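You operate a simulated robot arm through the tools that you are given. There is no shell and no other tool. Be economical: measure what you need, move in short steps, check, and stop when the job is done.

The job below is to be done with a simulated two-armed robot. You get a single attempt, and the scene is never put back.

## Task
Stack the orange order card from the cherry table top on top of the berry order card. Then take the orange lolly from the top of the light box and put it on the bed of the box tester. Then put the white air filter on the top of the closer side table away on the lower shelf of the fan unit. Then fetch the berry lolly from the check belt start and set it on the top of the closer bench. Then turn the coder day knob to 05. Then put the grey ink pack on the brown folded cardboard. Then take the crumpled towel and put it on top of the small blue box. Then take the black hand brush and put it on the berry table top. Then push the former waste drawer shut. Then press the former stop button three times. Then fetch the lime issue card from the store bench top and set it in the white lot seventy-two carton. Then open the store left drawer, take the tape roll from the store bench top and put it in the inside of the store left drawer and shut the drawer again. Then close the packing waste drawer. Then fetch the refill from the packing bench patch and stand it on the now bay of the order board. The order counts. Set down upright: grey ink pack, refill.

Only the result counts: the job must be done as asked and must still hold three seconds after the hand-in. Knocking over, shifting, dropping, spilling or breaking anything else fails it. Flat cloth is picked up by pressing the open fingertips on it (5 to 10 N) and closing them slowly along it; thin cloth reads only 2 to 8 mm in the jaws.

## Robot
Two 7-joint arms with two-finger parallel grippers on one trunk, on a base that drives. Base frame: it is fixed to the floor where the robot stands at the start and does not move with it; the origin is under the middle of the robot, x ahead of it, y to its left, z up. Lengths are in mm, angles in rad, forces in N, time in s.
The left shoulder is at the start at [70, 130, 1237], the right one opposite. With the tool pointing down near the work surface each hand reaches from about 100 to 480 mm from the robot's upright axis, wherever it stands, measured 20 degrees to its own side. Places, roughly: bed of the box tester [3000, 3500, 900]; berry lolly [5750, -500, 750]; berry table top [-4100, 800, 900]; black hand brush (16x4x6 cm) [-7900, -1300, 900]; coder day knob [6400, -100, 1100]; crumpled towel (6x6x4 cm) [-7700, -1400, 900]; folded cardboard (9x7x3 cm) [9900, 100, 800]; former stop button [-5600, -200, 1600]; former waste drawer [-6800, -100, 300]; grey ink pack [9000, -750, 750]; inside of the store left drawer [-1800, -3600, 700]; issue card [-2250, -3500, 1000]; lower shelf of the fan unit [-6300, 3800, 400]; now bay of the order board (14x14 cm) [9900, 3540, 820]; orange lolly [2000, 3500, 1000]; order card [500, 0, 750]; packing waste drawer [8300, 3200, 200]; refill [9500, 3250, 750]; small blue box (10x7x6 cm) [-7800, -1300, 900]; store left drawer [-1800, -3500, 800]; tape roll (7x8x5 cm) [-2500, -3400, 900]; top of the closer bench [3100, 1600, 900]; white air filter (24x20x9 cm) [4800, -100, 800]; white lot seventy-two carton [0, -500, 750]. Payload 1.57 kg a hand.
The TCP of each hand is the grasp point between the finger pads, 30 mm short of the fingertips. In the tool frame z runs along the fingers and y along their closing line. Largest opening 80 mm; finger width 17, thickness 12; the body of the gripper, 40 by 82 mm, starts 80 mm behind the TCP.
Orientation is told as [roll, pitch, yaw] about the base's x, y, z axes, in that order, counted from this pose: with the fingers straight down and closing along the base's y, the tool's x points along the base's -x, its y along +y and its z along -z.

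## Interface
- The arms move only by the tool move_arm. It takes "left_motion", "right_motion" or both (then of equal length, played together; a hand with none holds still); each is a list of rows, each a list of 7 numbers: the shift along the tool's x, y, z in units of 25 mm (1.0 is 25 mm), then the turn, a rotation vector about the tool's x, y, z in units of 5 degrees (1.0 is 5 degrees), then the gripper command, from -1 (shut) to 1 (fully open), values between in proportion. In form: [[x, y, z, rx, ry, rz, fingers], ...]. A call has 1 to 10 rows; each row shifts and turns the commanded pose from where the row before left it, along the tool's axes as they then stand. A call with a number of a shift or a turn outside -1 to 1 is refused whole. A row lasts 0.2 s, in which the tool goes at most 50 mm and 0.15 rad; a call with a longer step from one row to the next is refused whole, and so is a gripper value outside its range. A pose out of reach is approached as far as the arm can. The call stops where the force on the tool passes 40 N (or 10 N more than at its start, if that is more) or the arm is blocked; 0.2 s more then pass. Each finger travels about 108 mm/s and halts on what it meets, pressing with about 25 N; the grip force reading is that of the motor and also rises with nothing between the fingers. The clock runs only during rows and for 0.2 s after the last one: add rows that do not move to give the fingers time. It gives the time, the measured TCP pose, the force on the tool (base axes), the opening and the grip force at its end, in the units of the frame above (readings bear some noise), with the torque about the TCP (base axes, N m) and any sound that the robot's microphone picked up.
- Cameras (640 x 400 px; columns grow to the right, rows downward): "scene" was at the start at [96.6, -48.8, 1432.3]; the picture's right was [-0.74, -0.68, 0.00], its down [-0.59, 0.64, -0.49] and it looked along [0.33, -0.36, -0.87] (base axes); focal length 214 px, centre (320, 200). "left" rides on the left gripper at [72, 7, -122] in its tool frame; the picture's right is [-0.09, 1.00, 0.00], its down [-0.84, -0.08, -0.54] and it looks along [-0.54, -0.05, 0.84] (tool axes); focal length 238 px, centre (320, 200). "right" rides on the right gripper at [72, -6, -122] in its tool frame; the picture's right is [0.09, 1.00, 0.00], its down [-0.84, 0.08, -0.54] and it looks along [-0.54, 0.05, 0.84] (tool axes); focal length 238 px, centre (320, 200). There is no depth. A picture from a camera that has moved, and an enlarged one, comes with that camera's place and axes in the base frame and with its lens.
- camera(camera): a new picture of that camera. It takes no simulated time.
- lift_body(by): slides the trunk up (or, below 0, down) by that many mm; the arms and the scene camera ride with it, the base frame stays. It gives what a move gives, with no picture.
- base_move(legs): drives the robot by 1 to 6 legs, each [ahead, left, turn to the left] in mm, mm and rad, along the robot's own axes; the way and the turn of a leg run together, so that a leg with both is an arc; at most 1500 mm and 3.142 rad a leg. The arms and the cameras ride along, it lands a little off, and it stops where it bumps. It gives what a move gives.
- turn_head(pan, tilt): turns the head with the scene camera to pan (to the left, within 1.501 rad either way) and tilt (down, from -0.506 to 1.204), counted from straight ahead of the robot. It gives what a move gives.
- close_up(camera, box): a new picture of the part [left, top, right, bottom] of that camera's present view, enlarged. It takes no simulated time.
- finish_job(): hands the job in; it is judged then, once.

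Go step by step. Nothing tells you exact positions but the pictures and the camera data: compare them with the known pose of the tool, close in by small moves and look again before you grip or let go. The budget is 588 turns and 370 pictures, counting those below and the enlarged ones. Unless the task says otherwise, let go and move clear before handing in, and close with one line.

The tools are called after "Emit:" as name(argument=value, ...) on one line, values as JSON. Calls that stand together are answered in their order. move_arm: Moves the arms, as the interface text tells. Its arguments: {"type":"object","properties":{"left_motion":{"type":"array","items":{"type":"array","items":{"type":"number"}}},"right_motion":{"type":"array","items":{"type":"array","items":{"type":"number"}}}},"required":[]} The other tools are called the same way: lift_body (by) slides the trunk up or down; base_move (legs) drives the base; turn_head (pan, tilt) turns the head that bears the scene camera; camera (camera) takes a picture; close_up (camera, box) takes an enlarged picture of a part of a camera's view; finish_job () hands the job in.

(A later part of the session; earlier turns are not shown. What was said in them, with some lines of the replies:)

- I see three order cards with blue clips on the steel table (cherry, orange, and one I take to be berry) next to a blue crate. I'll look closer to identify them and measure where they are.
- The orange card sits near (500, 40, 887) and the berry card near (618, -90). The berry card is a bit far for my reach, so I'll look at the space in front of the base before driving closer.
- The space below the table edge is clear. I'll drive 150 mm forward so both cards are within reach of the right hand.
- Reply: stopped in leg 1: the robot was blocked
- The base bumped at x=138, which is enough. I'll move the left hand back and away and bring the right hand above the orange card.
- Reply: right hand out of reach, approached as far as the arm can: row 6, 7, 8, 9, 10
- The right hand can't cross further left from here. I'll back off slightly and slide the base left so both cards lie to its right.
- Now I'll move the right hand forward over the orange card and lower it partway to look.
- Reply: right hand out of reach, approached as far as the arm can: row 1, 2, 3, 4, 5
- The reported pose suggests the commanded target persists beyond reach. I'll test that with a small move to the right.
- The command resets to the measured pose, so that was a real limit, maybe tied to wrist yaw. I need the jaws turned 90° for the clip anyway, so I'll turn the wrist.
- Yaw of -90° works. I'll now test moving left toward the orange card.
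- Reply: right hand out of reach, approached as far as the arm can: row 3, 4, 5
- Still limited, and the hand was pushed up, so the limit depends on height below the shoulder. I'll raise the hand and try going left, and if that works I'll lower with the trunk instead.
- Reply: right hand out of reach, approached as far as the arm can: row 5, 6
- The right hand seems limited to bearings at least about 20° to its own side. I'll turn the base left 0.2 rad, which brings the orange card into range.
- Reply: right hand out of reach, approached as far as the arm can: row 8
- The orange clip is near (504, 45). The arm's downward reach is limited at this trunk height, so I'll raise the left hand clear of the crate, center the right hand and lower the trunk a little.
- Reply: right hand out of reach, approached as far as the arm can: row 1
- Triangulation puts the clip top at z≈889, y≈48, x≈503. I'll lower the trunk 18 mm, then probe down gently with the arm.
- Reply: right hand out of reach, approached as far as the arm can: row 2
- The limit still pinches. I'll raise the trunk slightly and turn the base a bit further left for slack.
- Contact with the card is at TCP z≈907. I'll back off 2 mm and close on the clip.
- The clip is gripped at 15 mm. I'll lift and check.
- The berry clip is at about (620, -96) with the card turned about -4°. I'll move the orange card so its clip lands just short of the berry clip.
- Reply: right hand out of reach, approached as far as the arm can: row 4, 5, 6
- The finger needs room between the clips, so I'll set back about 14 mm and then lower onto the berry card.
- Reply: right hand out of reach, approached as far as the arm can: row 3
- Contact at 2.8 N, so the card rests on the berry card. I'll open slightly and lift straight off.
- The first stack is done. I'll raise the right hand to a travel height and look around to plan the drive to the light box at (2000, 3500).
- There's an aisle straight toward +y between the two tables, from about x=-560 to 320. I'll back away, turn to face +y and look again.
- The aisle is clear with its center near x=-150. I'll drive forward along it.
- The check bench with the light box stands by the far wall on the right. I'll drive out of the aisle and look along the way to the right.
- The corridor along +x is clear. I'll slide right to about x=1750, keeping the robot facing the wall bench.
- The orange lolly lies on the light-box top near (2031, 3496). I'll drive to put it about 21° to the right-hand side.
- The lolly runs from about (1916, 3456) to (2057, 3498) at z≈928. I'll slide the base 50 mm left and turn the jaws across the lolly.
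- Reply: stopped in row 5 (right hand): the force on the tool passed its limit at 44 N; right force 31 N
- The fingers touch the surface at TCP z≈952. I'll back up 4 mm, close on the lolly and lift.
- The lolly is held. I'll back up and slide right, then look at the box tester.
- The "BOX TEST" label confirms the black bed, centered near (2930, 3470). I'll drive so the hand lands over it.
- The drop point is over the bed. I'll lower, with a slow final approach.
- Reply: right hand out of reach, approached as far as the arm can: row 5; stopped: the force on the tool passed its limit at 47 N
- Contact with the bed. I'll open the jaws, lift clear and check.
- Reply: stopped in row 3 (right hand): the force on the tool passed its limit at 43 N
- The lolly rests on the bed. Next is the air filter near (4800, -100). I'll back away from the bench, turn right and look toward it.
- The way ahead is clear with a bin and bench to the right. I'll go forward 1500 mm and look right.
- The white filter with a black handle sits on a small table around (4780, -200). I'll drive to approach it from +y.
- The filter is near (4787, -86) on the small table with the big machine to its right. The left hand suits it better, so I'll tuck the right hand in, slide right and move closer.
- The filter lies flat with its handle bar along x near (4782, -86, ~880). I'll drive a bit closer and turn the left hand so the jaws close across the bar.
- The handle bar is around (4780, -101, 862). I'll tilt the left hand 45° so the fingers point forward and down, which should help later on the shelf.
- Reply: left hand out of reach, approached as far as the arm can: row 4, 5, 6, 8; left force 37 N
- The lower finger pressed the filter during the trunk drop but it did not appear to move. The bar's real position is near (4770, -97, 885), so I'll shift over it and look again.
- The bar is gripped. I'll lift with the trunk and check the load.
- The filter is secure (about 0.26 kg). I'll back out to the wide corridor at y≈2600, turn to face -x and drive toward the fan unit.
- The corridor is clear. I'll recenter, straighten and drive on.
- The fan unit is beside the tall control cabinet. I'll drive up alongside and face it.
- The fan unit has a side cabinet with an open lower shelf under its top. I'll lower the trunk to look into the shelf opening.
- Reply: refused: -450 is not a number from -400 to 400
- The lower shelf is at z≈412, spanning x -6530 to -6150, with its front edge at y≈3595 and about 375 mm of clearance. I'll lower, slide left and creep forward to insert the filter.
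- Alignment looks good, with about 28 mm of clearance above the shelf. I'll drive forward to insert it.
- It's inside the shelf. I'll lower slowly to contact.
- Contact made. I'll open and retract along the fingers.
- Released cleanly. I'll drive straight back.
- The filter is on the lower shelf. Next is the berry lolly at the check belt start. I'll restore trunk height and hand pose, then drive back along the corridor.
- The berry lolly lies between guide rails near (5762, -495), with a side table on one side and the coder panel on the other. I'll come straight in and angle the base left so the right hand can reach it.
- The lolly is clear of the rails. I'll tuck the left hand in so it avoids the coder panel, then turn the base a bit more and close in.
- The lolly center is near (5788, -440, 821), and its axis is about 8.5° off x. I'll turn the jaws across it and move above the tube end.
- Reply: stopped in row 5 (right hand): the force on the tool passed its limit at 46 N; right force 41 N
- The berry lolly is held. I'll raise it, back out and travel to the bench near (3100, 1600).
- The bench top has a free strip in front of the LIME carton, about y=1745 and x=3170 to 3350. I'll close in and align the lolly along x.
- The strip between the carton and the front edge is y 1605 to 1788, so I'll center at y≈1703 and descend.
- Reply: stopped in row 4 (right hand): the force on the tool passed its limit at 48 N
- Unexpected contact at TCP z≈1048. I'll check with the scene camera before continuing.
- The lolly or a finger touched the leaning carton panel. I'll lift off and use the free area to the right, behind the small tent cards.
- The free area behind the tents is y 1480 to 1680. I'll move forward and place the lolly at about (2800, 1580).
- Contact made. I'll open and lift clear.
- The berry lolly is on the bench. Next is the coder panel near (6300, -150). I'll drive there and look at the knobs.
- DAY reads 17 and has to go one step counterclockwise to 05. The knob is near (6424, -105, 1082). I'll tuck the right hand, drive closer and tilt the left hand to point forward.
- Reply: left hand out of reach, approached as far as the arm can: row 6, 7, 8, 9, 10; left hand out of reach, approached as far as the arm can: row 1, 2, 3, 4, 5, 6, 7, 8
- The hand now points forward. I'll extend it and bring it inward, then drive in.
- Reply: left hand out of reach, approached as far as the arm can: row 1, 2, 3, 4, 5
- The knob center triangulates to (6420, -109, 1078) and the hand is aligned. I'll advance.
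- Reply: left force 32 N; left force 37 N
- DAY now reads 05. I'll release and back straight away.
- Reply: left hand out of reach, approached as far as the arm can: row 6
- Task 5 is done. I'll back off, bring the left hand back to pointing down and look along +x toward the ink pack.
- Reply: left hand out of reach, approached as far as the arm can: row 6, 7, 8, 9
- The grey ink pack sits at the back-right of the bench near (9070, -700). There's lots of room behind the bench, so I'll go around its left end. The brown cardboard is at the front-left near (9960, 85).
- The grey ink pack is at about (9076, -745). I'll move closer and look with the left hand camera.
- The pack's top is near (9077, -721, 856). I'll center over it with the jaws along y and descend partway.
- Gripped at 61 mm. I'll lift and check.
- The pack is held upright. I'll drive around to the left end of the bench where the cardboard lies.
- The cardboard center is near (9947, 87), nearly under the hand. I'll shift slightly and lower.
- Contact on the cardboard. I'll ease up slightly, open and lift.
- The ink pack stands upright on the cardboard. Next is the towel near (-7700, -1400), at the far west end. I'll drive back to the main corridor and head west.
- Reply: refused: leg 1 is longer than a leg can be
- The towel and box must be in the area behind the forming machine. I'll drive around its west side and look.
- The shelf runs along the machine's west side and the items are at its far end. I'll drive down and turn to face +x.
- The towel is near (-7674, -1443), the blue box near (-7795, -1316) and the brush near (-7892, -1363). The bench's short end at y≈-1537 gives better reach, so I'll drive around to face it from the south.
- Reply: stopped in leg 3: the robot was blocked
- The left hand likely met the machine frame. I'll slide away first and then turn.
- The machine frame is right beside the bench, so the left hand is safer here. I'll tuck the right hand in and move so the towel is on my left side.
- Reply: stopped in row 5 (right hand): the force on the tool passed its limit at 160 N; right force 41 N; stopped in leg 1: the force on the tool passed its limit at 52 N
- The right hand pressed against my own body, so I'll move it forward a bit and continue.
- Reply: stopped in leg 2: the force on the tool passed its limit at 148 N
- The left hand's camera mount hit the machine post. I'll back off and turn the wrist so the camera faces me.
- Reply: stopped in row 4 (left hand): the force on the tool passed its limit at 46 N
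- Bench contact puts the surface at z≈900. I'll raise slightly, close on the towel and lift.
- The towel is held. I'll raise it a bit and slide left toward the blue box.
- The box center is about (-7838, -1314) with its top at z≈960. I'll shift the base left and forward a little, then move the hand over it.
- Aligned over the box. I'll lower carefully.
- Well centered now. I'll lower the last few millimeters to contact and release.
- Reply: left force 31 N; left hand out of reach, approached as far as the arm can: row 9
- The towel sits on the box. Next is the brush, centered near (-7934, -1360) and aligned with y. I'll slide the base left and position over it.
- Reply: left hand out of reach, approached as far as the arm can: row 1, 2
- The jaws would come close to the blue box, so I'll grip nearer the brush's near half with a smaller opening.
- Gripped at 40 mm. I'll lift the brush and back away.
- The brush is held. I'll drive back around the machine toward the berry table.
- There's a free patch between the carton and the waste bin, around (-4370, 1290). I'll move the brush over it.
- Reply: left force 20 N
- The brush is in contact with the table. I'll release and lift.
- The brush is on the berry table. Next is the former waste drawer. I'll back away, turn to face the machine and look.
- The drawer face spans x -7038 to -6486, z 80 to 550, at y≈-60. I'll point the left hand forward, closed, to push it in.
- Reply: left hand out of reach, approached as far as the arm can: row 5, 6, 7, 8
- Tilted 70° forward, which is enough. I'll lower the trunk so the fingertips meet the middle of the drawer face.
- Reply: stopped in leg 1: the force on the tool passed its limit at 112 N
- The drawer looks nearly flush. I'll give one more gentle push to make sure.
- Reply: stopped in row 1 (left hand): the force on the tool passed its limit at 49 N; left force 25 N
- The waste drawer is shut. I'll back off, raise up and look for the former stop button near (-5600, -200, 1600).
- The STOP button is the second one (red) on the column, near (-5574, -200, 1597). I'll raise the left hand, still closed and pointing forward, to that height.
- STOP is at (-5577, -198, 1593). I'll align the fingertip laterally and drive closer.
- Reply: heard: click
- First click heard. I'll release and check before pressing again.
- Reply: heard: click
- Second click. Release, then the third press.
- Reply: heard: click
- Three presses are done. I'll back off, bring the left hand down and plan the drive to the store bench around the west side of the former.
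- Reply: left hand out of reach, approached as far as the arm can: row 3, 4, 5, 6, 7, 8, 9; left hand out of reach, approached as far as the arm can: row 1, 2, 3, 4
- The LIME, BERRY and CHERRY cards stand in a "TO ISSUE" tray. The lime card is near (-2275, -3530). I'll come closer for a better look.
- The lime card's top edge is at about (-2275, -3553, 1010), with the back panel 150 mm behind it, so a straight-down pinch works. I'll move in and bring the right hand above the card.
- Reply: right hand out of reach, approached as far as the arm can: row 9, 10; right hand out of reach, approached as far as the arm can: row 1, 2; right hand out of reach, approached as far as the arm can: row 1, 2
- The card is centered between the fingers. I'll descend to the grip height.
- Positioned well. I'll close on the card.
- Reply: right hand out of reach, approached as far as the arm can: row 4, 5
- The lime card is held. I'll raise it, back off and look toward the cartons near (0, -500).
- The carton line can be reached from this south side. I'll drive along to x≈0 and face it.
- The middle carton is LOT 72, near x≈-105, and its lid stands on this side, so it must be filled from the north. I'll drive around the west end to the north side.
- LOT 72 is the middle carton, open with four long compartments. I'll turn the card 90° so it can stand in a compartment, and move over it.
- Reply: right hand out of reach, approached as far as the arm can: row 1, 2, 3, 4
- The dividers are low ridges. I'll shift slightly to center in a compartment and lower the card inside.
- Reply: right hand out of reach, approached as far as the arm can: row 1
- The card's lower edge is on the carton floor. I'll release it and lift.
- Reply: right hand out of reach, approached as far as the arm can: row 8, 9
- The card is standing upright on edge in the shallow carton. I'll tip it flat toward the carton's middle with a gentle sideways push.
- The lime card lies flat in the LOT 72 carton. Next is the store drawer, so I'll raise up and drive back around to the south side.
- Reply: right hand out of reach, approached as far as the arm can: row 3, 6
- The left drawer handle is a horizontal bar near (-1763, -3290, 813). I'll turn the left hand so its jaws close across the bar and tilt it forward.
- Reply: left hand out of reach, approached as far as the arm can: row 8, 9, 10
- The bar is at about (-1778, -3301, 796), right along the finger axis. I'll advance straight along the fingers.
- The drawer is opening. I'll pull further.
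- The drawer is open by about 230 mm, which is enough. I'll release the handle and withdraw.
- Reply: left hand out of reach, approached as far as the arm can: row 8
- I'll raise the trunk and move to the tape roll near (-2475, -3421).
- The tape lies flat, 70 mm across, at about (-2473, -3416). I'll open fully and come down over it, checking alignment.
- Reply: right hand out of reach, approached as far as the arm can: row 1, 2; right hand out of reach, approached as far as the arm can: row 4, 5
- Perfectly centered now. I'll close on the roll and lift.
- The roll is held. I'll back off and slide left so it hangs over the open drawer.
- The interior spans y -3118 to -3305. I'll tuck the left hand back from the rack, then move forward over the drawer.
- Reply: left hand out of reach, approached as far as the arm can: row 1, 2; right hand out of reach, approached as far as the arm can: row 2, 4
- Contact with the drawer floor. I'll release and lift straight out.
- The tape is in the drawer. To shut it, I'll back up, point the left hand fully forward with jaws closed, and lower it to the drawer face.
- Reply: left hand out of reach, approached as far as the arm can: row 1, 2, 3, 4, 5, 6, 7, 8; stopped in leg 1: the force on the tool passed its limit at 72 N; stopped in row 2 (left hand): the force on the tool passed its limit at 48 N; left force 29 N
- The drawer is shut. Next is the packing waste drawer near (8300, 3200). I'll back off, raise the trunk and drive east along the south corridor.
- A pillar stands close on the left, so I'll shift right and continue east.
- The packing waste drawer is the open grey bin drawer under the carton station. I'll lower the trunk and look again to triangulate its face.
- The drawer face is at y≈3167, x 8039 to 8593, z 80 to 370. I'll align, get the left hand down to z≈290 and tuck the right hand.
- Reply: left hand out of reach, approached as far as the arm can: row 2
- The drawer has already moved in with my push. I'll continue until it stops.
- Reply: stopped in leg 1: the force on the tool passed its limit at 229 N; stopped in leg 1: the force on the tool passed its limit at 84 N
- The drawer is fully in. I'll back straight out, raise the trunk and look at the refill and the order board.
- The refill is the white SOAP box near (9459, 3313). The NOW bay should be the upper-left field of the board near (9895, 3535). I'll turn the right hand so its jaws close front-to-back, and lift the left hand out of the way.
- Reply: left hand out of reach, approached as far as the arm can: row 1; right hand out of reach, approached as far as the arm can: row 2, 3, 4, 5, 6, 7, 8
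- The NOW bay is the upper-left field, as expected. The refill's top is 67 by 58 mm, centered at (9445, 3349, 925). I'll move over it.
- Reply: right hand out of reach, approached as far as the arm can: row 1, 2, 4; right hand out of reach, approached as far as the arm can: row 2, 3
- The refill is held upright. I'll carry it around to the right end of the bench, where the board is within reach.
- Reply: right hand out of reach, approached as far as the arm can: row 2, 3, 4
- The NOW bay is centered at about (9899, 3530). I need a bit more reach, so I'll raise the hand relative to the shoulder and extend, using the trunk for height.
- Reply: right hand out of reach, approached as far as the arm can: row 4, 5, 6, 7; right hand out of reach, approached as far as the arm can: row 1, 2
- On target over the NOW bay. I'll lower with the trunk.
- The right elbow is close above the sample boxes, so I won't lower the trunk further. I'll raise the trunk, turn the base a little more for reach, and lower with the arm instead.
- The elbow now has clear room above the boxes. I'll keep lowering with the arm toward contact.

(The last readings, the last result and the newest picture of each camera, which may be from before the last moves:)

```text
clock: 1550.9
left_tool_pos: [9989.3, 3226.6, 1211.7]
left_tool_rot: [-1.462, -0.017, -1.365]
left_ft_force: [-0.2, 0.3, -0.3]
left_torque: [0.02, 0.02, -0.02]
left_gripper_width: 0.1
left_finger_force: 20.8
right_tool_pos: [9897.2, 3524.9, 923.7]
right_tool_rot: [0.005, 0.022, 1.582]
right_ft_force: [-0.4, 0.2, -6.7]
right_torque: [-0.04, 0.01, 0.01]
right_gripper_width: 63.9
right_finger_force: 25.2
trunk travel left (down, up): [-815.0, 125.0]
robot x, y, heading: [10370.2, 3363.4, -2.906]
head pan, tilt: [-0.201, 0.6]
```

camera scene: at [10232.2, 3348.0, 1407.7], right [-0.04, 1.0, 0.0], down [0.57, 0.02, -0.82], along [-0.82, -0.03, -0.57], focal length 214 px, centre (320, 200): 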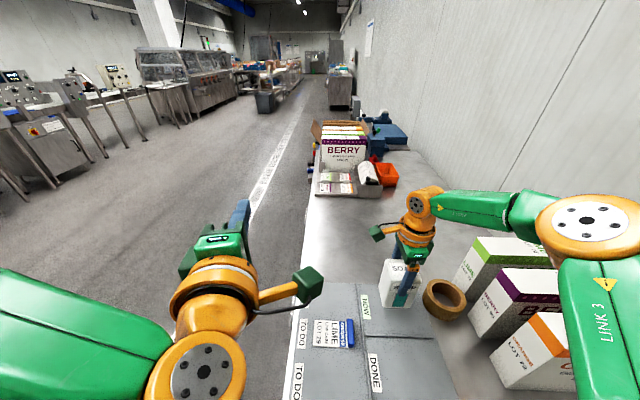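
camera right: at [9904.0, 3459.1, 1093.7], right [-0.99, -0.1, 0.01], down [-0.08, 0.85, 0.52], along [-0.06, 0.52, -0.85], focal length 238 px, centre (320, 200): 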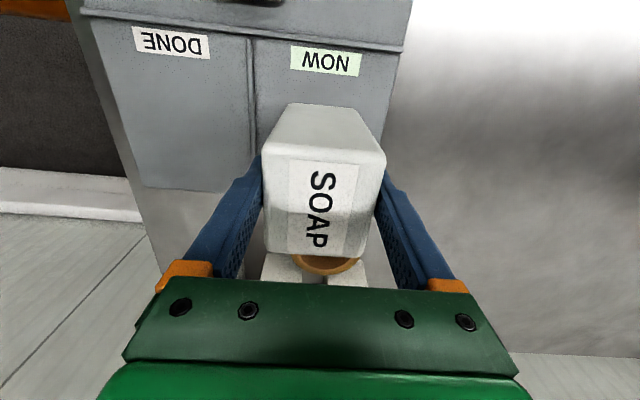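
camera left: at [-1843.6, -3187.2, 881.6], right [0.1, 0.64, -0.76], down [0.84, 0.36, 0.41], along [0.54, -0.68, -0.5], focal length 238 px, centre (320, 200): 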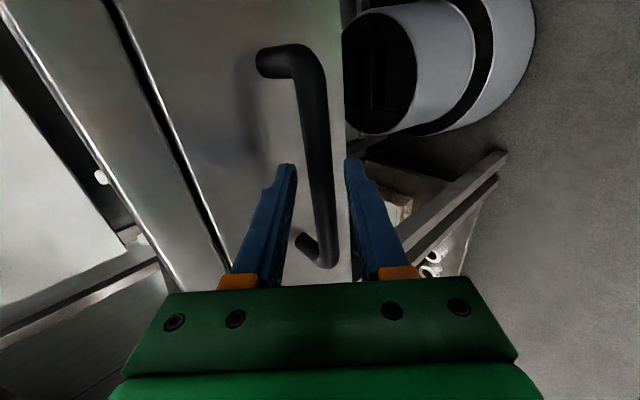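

Emit:
move_arm(right_motion=[[0, 0, 0.1, 0, 0, 0, 0.2], [0, 0, 0.1, 0, 0, 0, 0.2], [0, 0, 0.08, 0, 0, 0, 0.2]])

Emit:
close_up(camera="scene", box=[320, 210, 600, 390])

```text
clock: 1551.7
left_tool_pos: [9991.6, 3224.9, 1213.1]
left_tool_rot: [-1.463, -0.017, -1.366]
left_ft_force: [-0.2, -0.3, -0.2]
left_torque: [-0.02, 0.01, 0.02]
left_gripper_width: 0.0
left_finger_force: 21.9
right_tool_pos: [9899.2, 3525.4, 919.6]
right_tool_rot: [0.009, 0.022, 1.581]
right_ft_force: [-1.9, 1.9, 10.1]
right_torque: [0.68, -0.24, 0.16]
right_gripper_width: 63.8
right_finger_force: 24.7
trunk travel left (down, up): [-815.0, 125.0]
robot x, y, heading: [10371.4, 3360.9, -2.905]
head pan, tilt: [-0.201, 0.6]
```

```text
2.22 times, centred on (460, 300) of scene
camera zoom: at [10235.4, 3346.9, 1408.3], right [-0.04, 1.0, 0.0], down [0.56, 0.02, -0.83], along [-0.82, -0.03, -0.56], focal length 477 px, centre (9, -22)
```

zoom: 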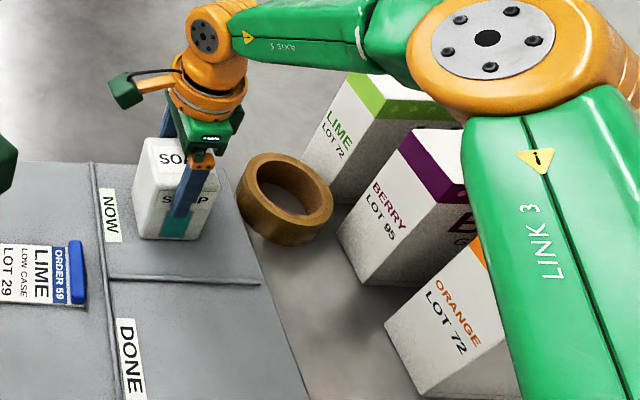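

Contact inside the NOW bay. I'll ease off and release.

Emit:
move_arm(right_motion=[[0, 0, -0.04, 0, 0, 0, 0.4], [0, 0, 0, 0, 0, 0, 0.8], [0, 0, 0, 0, 0, 0, 0.95], [0, 0, 0, 0, 0, 0, 0.95], [0, 0, -0.4, 0, 0, 0, 0.95], [0, 0, -0.8, 0, 0, 0, 0.95], [0, 0, -1, 0, 0, 0, 0.95], [0, 0, -1, 0, 0, 0, 0.95], [0, 0, -1, 0, 0, 0, 0.95]])

Emit:
camera(camera="right")

Emit:
close_up(camera="scene", box=[320, 210, 600, 390])

```text
clock: 1553.7
left_tool_pos: [9991.1, 3226.0, 1212.5]
left_tool_rot: [-1.463, -0.017, -1.366]
left_ft_force: [0.4, -0.4, 0.6]
left_torque: [0.03, 0.01, -0.01]
left_gripper_width: 0.1
left_finger_force: 21.3
right_tool_pos: [9899.9, 3526.7, 1023.3]
right_tool_rot: [0.005, 0.022, 1.578]
right_ft_force: [-0.1, 0.0, -0.9]
right_torque: [0.01, 0.04, -0.01]
right_gripper_width: 78.2
right_finger_force: 0.0
trunk travel left (down, up): [-815.0, 125.0]
robot x, y, heading: [10368.5, 3365.0, -2.909]
head pan, tilt: [-0.201, 0.6]
```

```text
99 pictures are left
camera right: at [9905.8, 3458.4, 1147.4], right [-0.99, -0.1, 0.01], down [-0.08, 0.85, 0.52], along [-0.06, 0.52, -0.85], focal length 238 px, centre (320, 200)
```

right: 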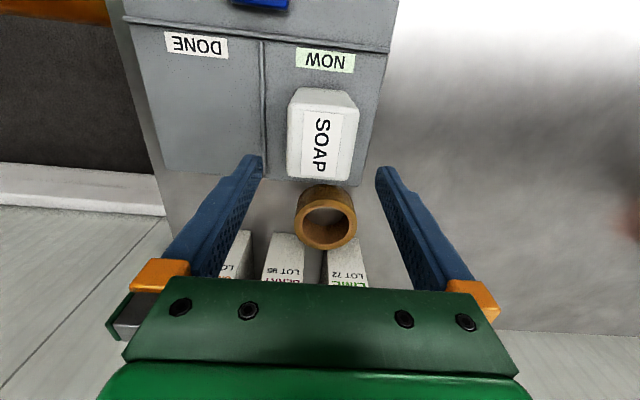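

```text
2.22 times, centred on (460, 300) of scene
camera zoom: at [10234.6, 3347.1, 1407.9], right [-0.04, 1.0, 0.0], down [0.56, 0.02, -0.83], along [-0.82, -0.03, -0.56], focal length 477 px, centre (9, -22)
```

zoom: 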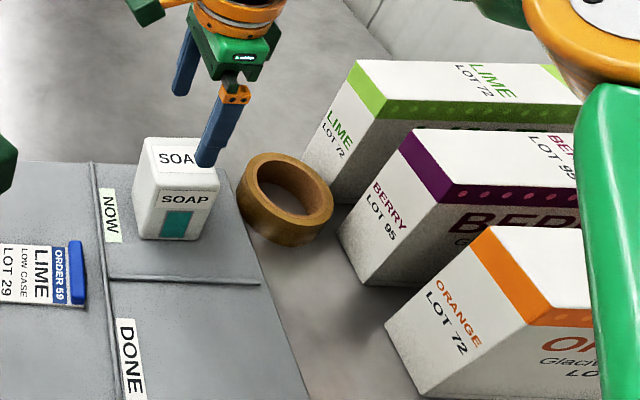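

The refill stands upright in the NOW bay and every step is done. I'll raise the hand, back clear and hand in.

Emit:
lift_body(by=100)

Emit:
base_move(legs=[[-350, 0, 0]])

Emit:
camera(camera="scene")

```text
clock: 1555.0
left_tool_pos: [9990.2, 3226.0, 1312.4]
left_tool_rot: [-1.462, -0.016, -1.364]
left_ft_force: [-0.3, 0.0, 0.1]
left_torque: [0.01, 0.04, 0.04]
left_gripper_width: 0.2
left_finger_force: 21.1
right_tool_pos: [9900.1, 3527.6, 1121.7]
right_tool_rot: [0.005, 0.022, 1.58]
right_ft_force: [0.5, 0.7, 0.4]
right_torque: [-0.03, 0.0, -0.03]
right_gripper_width: 78.3
right_finger_force: 0.0
trunk travel left (down, up): [-915.0, 25.0]
robot x, y, heading: [10370.5, 3360.0, -2.904]
head pan, tilt: [-0.201, 0.6]
```

```text
clock: 1557.3
left_tool_pos: [10326.2, 3306.3, 1310.9]
left_tool_rot: [-1.458, -0.017, -1.364]
left_ft_force: [-0.4, 0.9, 0.4]
left_torque: [-0.03, 0.0, 0.0]
left_gripper_width: 0.0
left_finger_force: 21.3
right_tool_pos: [10234.6, 3607.3, 1122.0]
right_tool_rot: [0.005, 0.022, 1.579]
right_ft_force: [-0.2, 0.8, 0.3]
right_torque: [0.02, -0.03, -0.01]
right_gripper_width: 78.2
right_finger_force: 0.1
trunk travel left (down, up): [-915.0, 25.0]
robot x, y, heading: [10706.5, 3444.5, -2.911]
head pan, tilt: [-0.201, 0.6]
```

```text
97 pictures are left
camera scene: at [10569.5, 3428.5, 1507.5], right [-0.04, 1.0, 0.0], down [0.57, 0.02, -0.82], along [-0.82, -0.03, -0.57], focal length 214 px, centre (320, 200)
```

scene: 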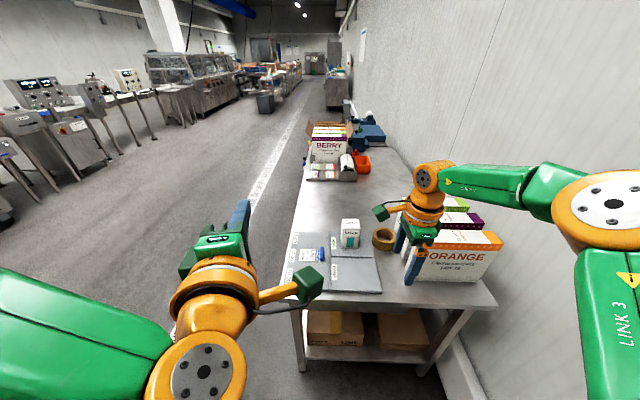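

The bench and board are undisturbed and both hands are clear, so I'm handing in.

Emit:
finish_job()

```text
The job is handed in.
```

All fourteen steps were done in order and the job is handed in. Along the way a hand bumped the leaning LIME carton on the closer bench (about 48 N) and a machine post (about 148 N); nothing looked moved afterwards.
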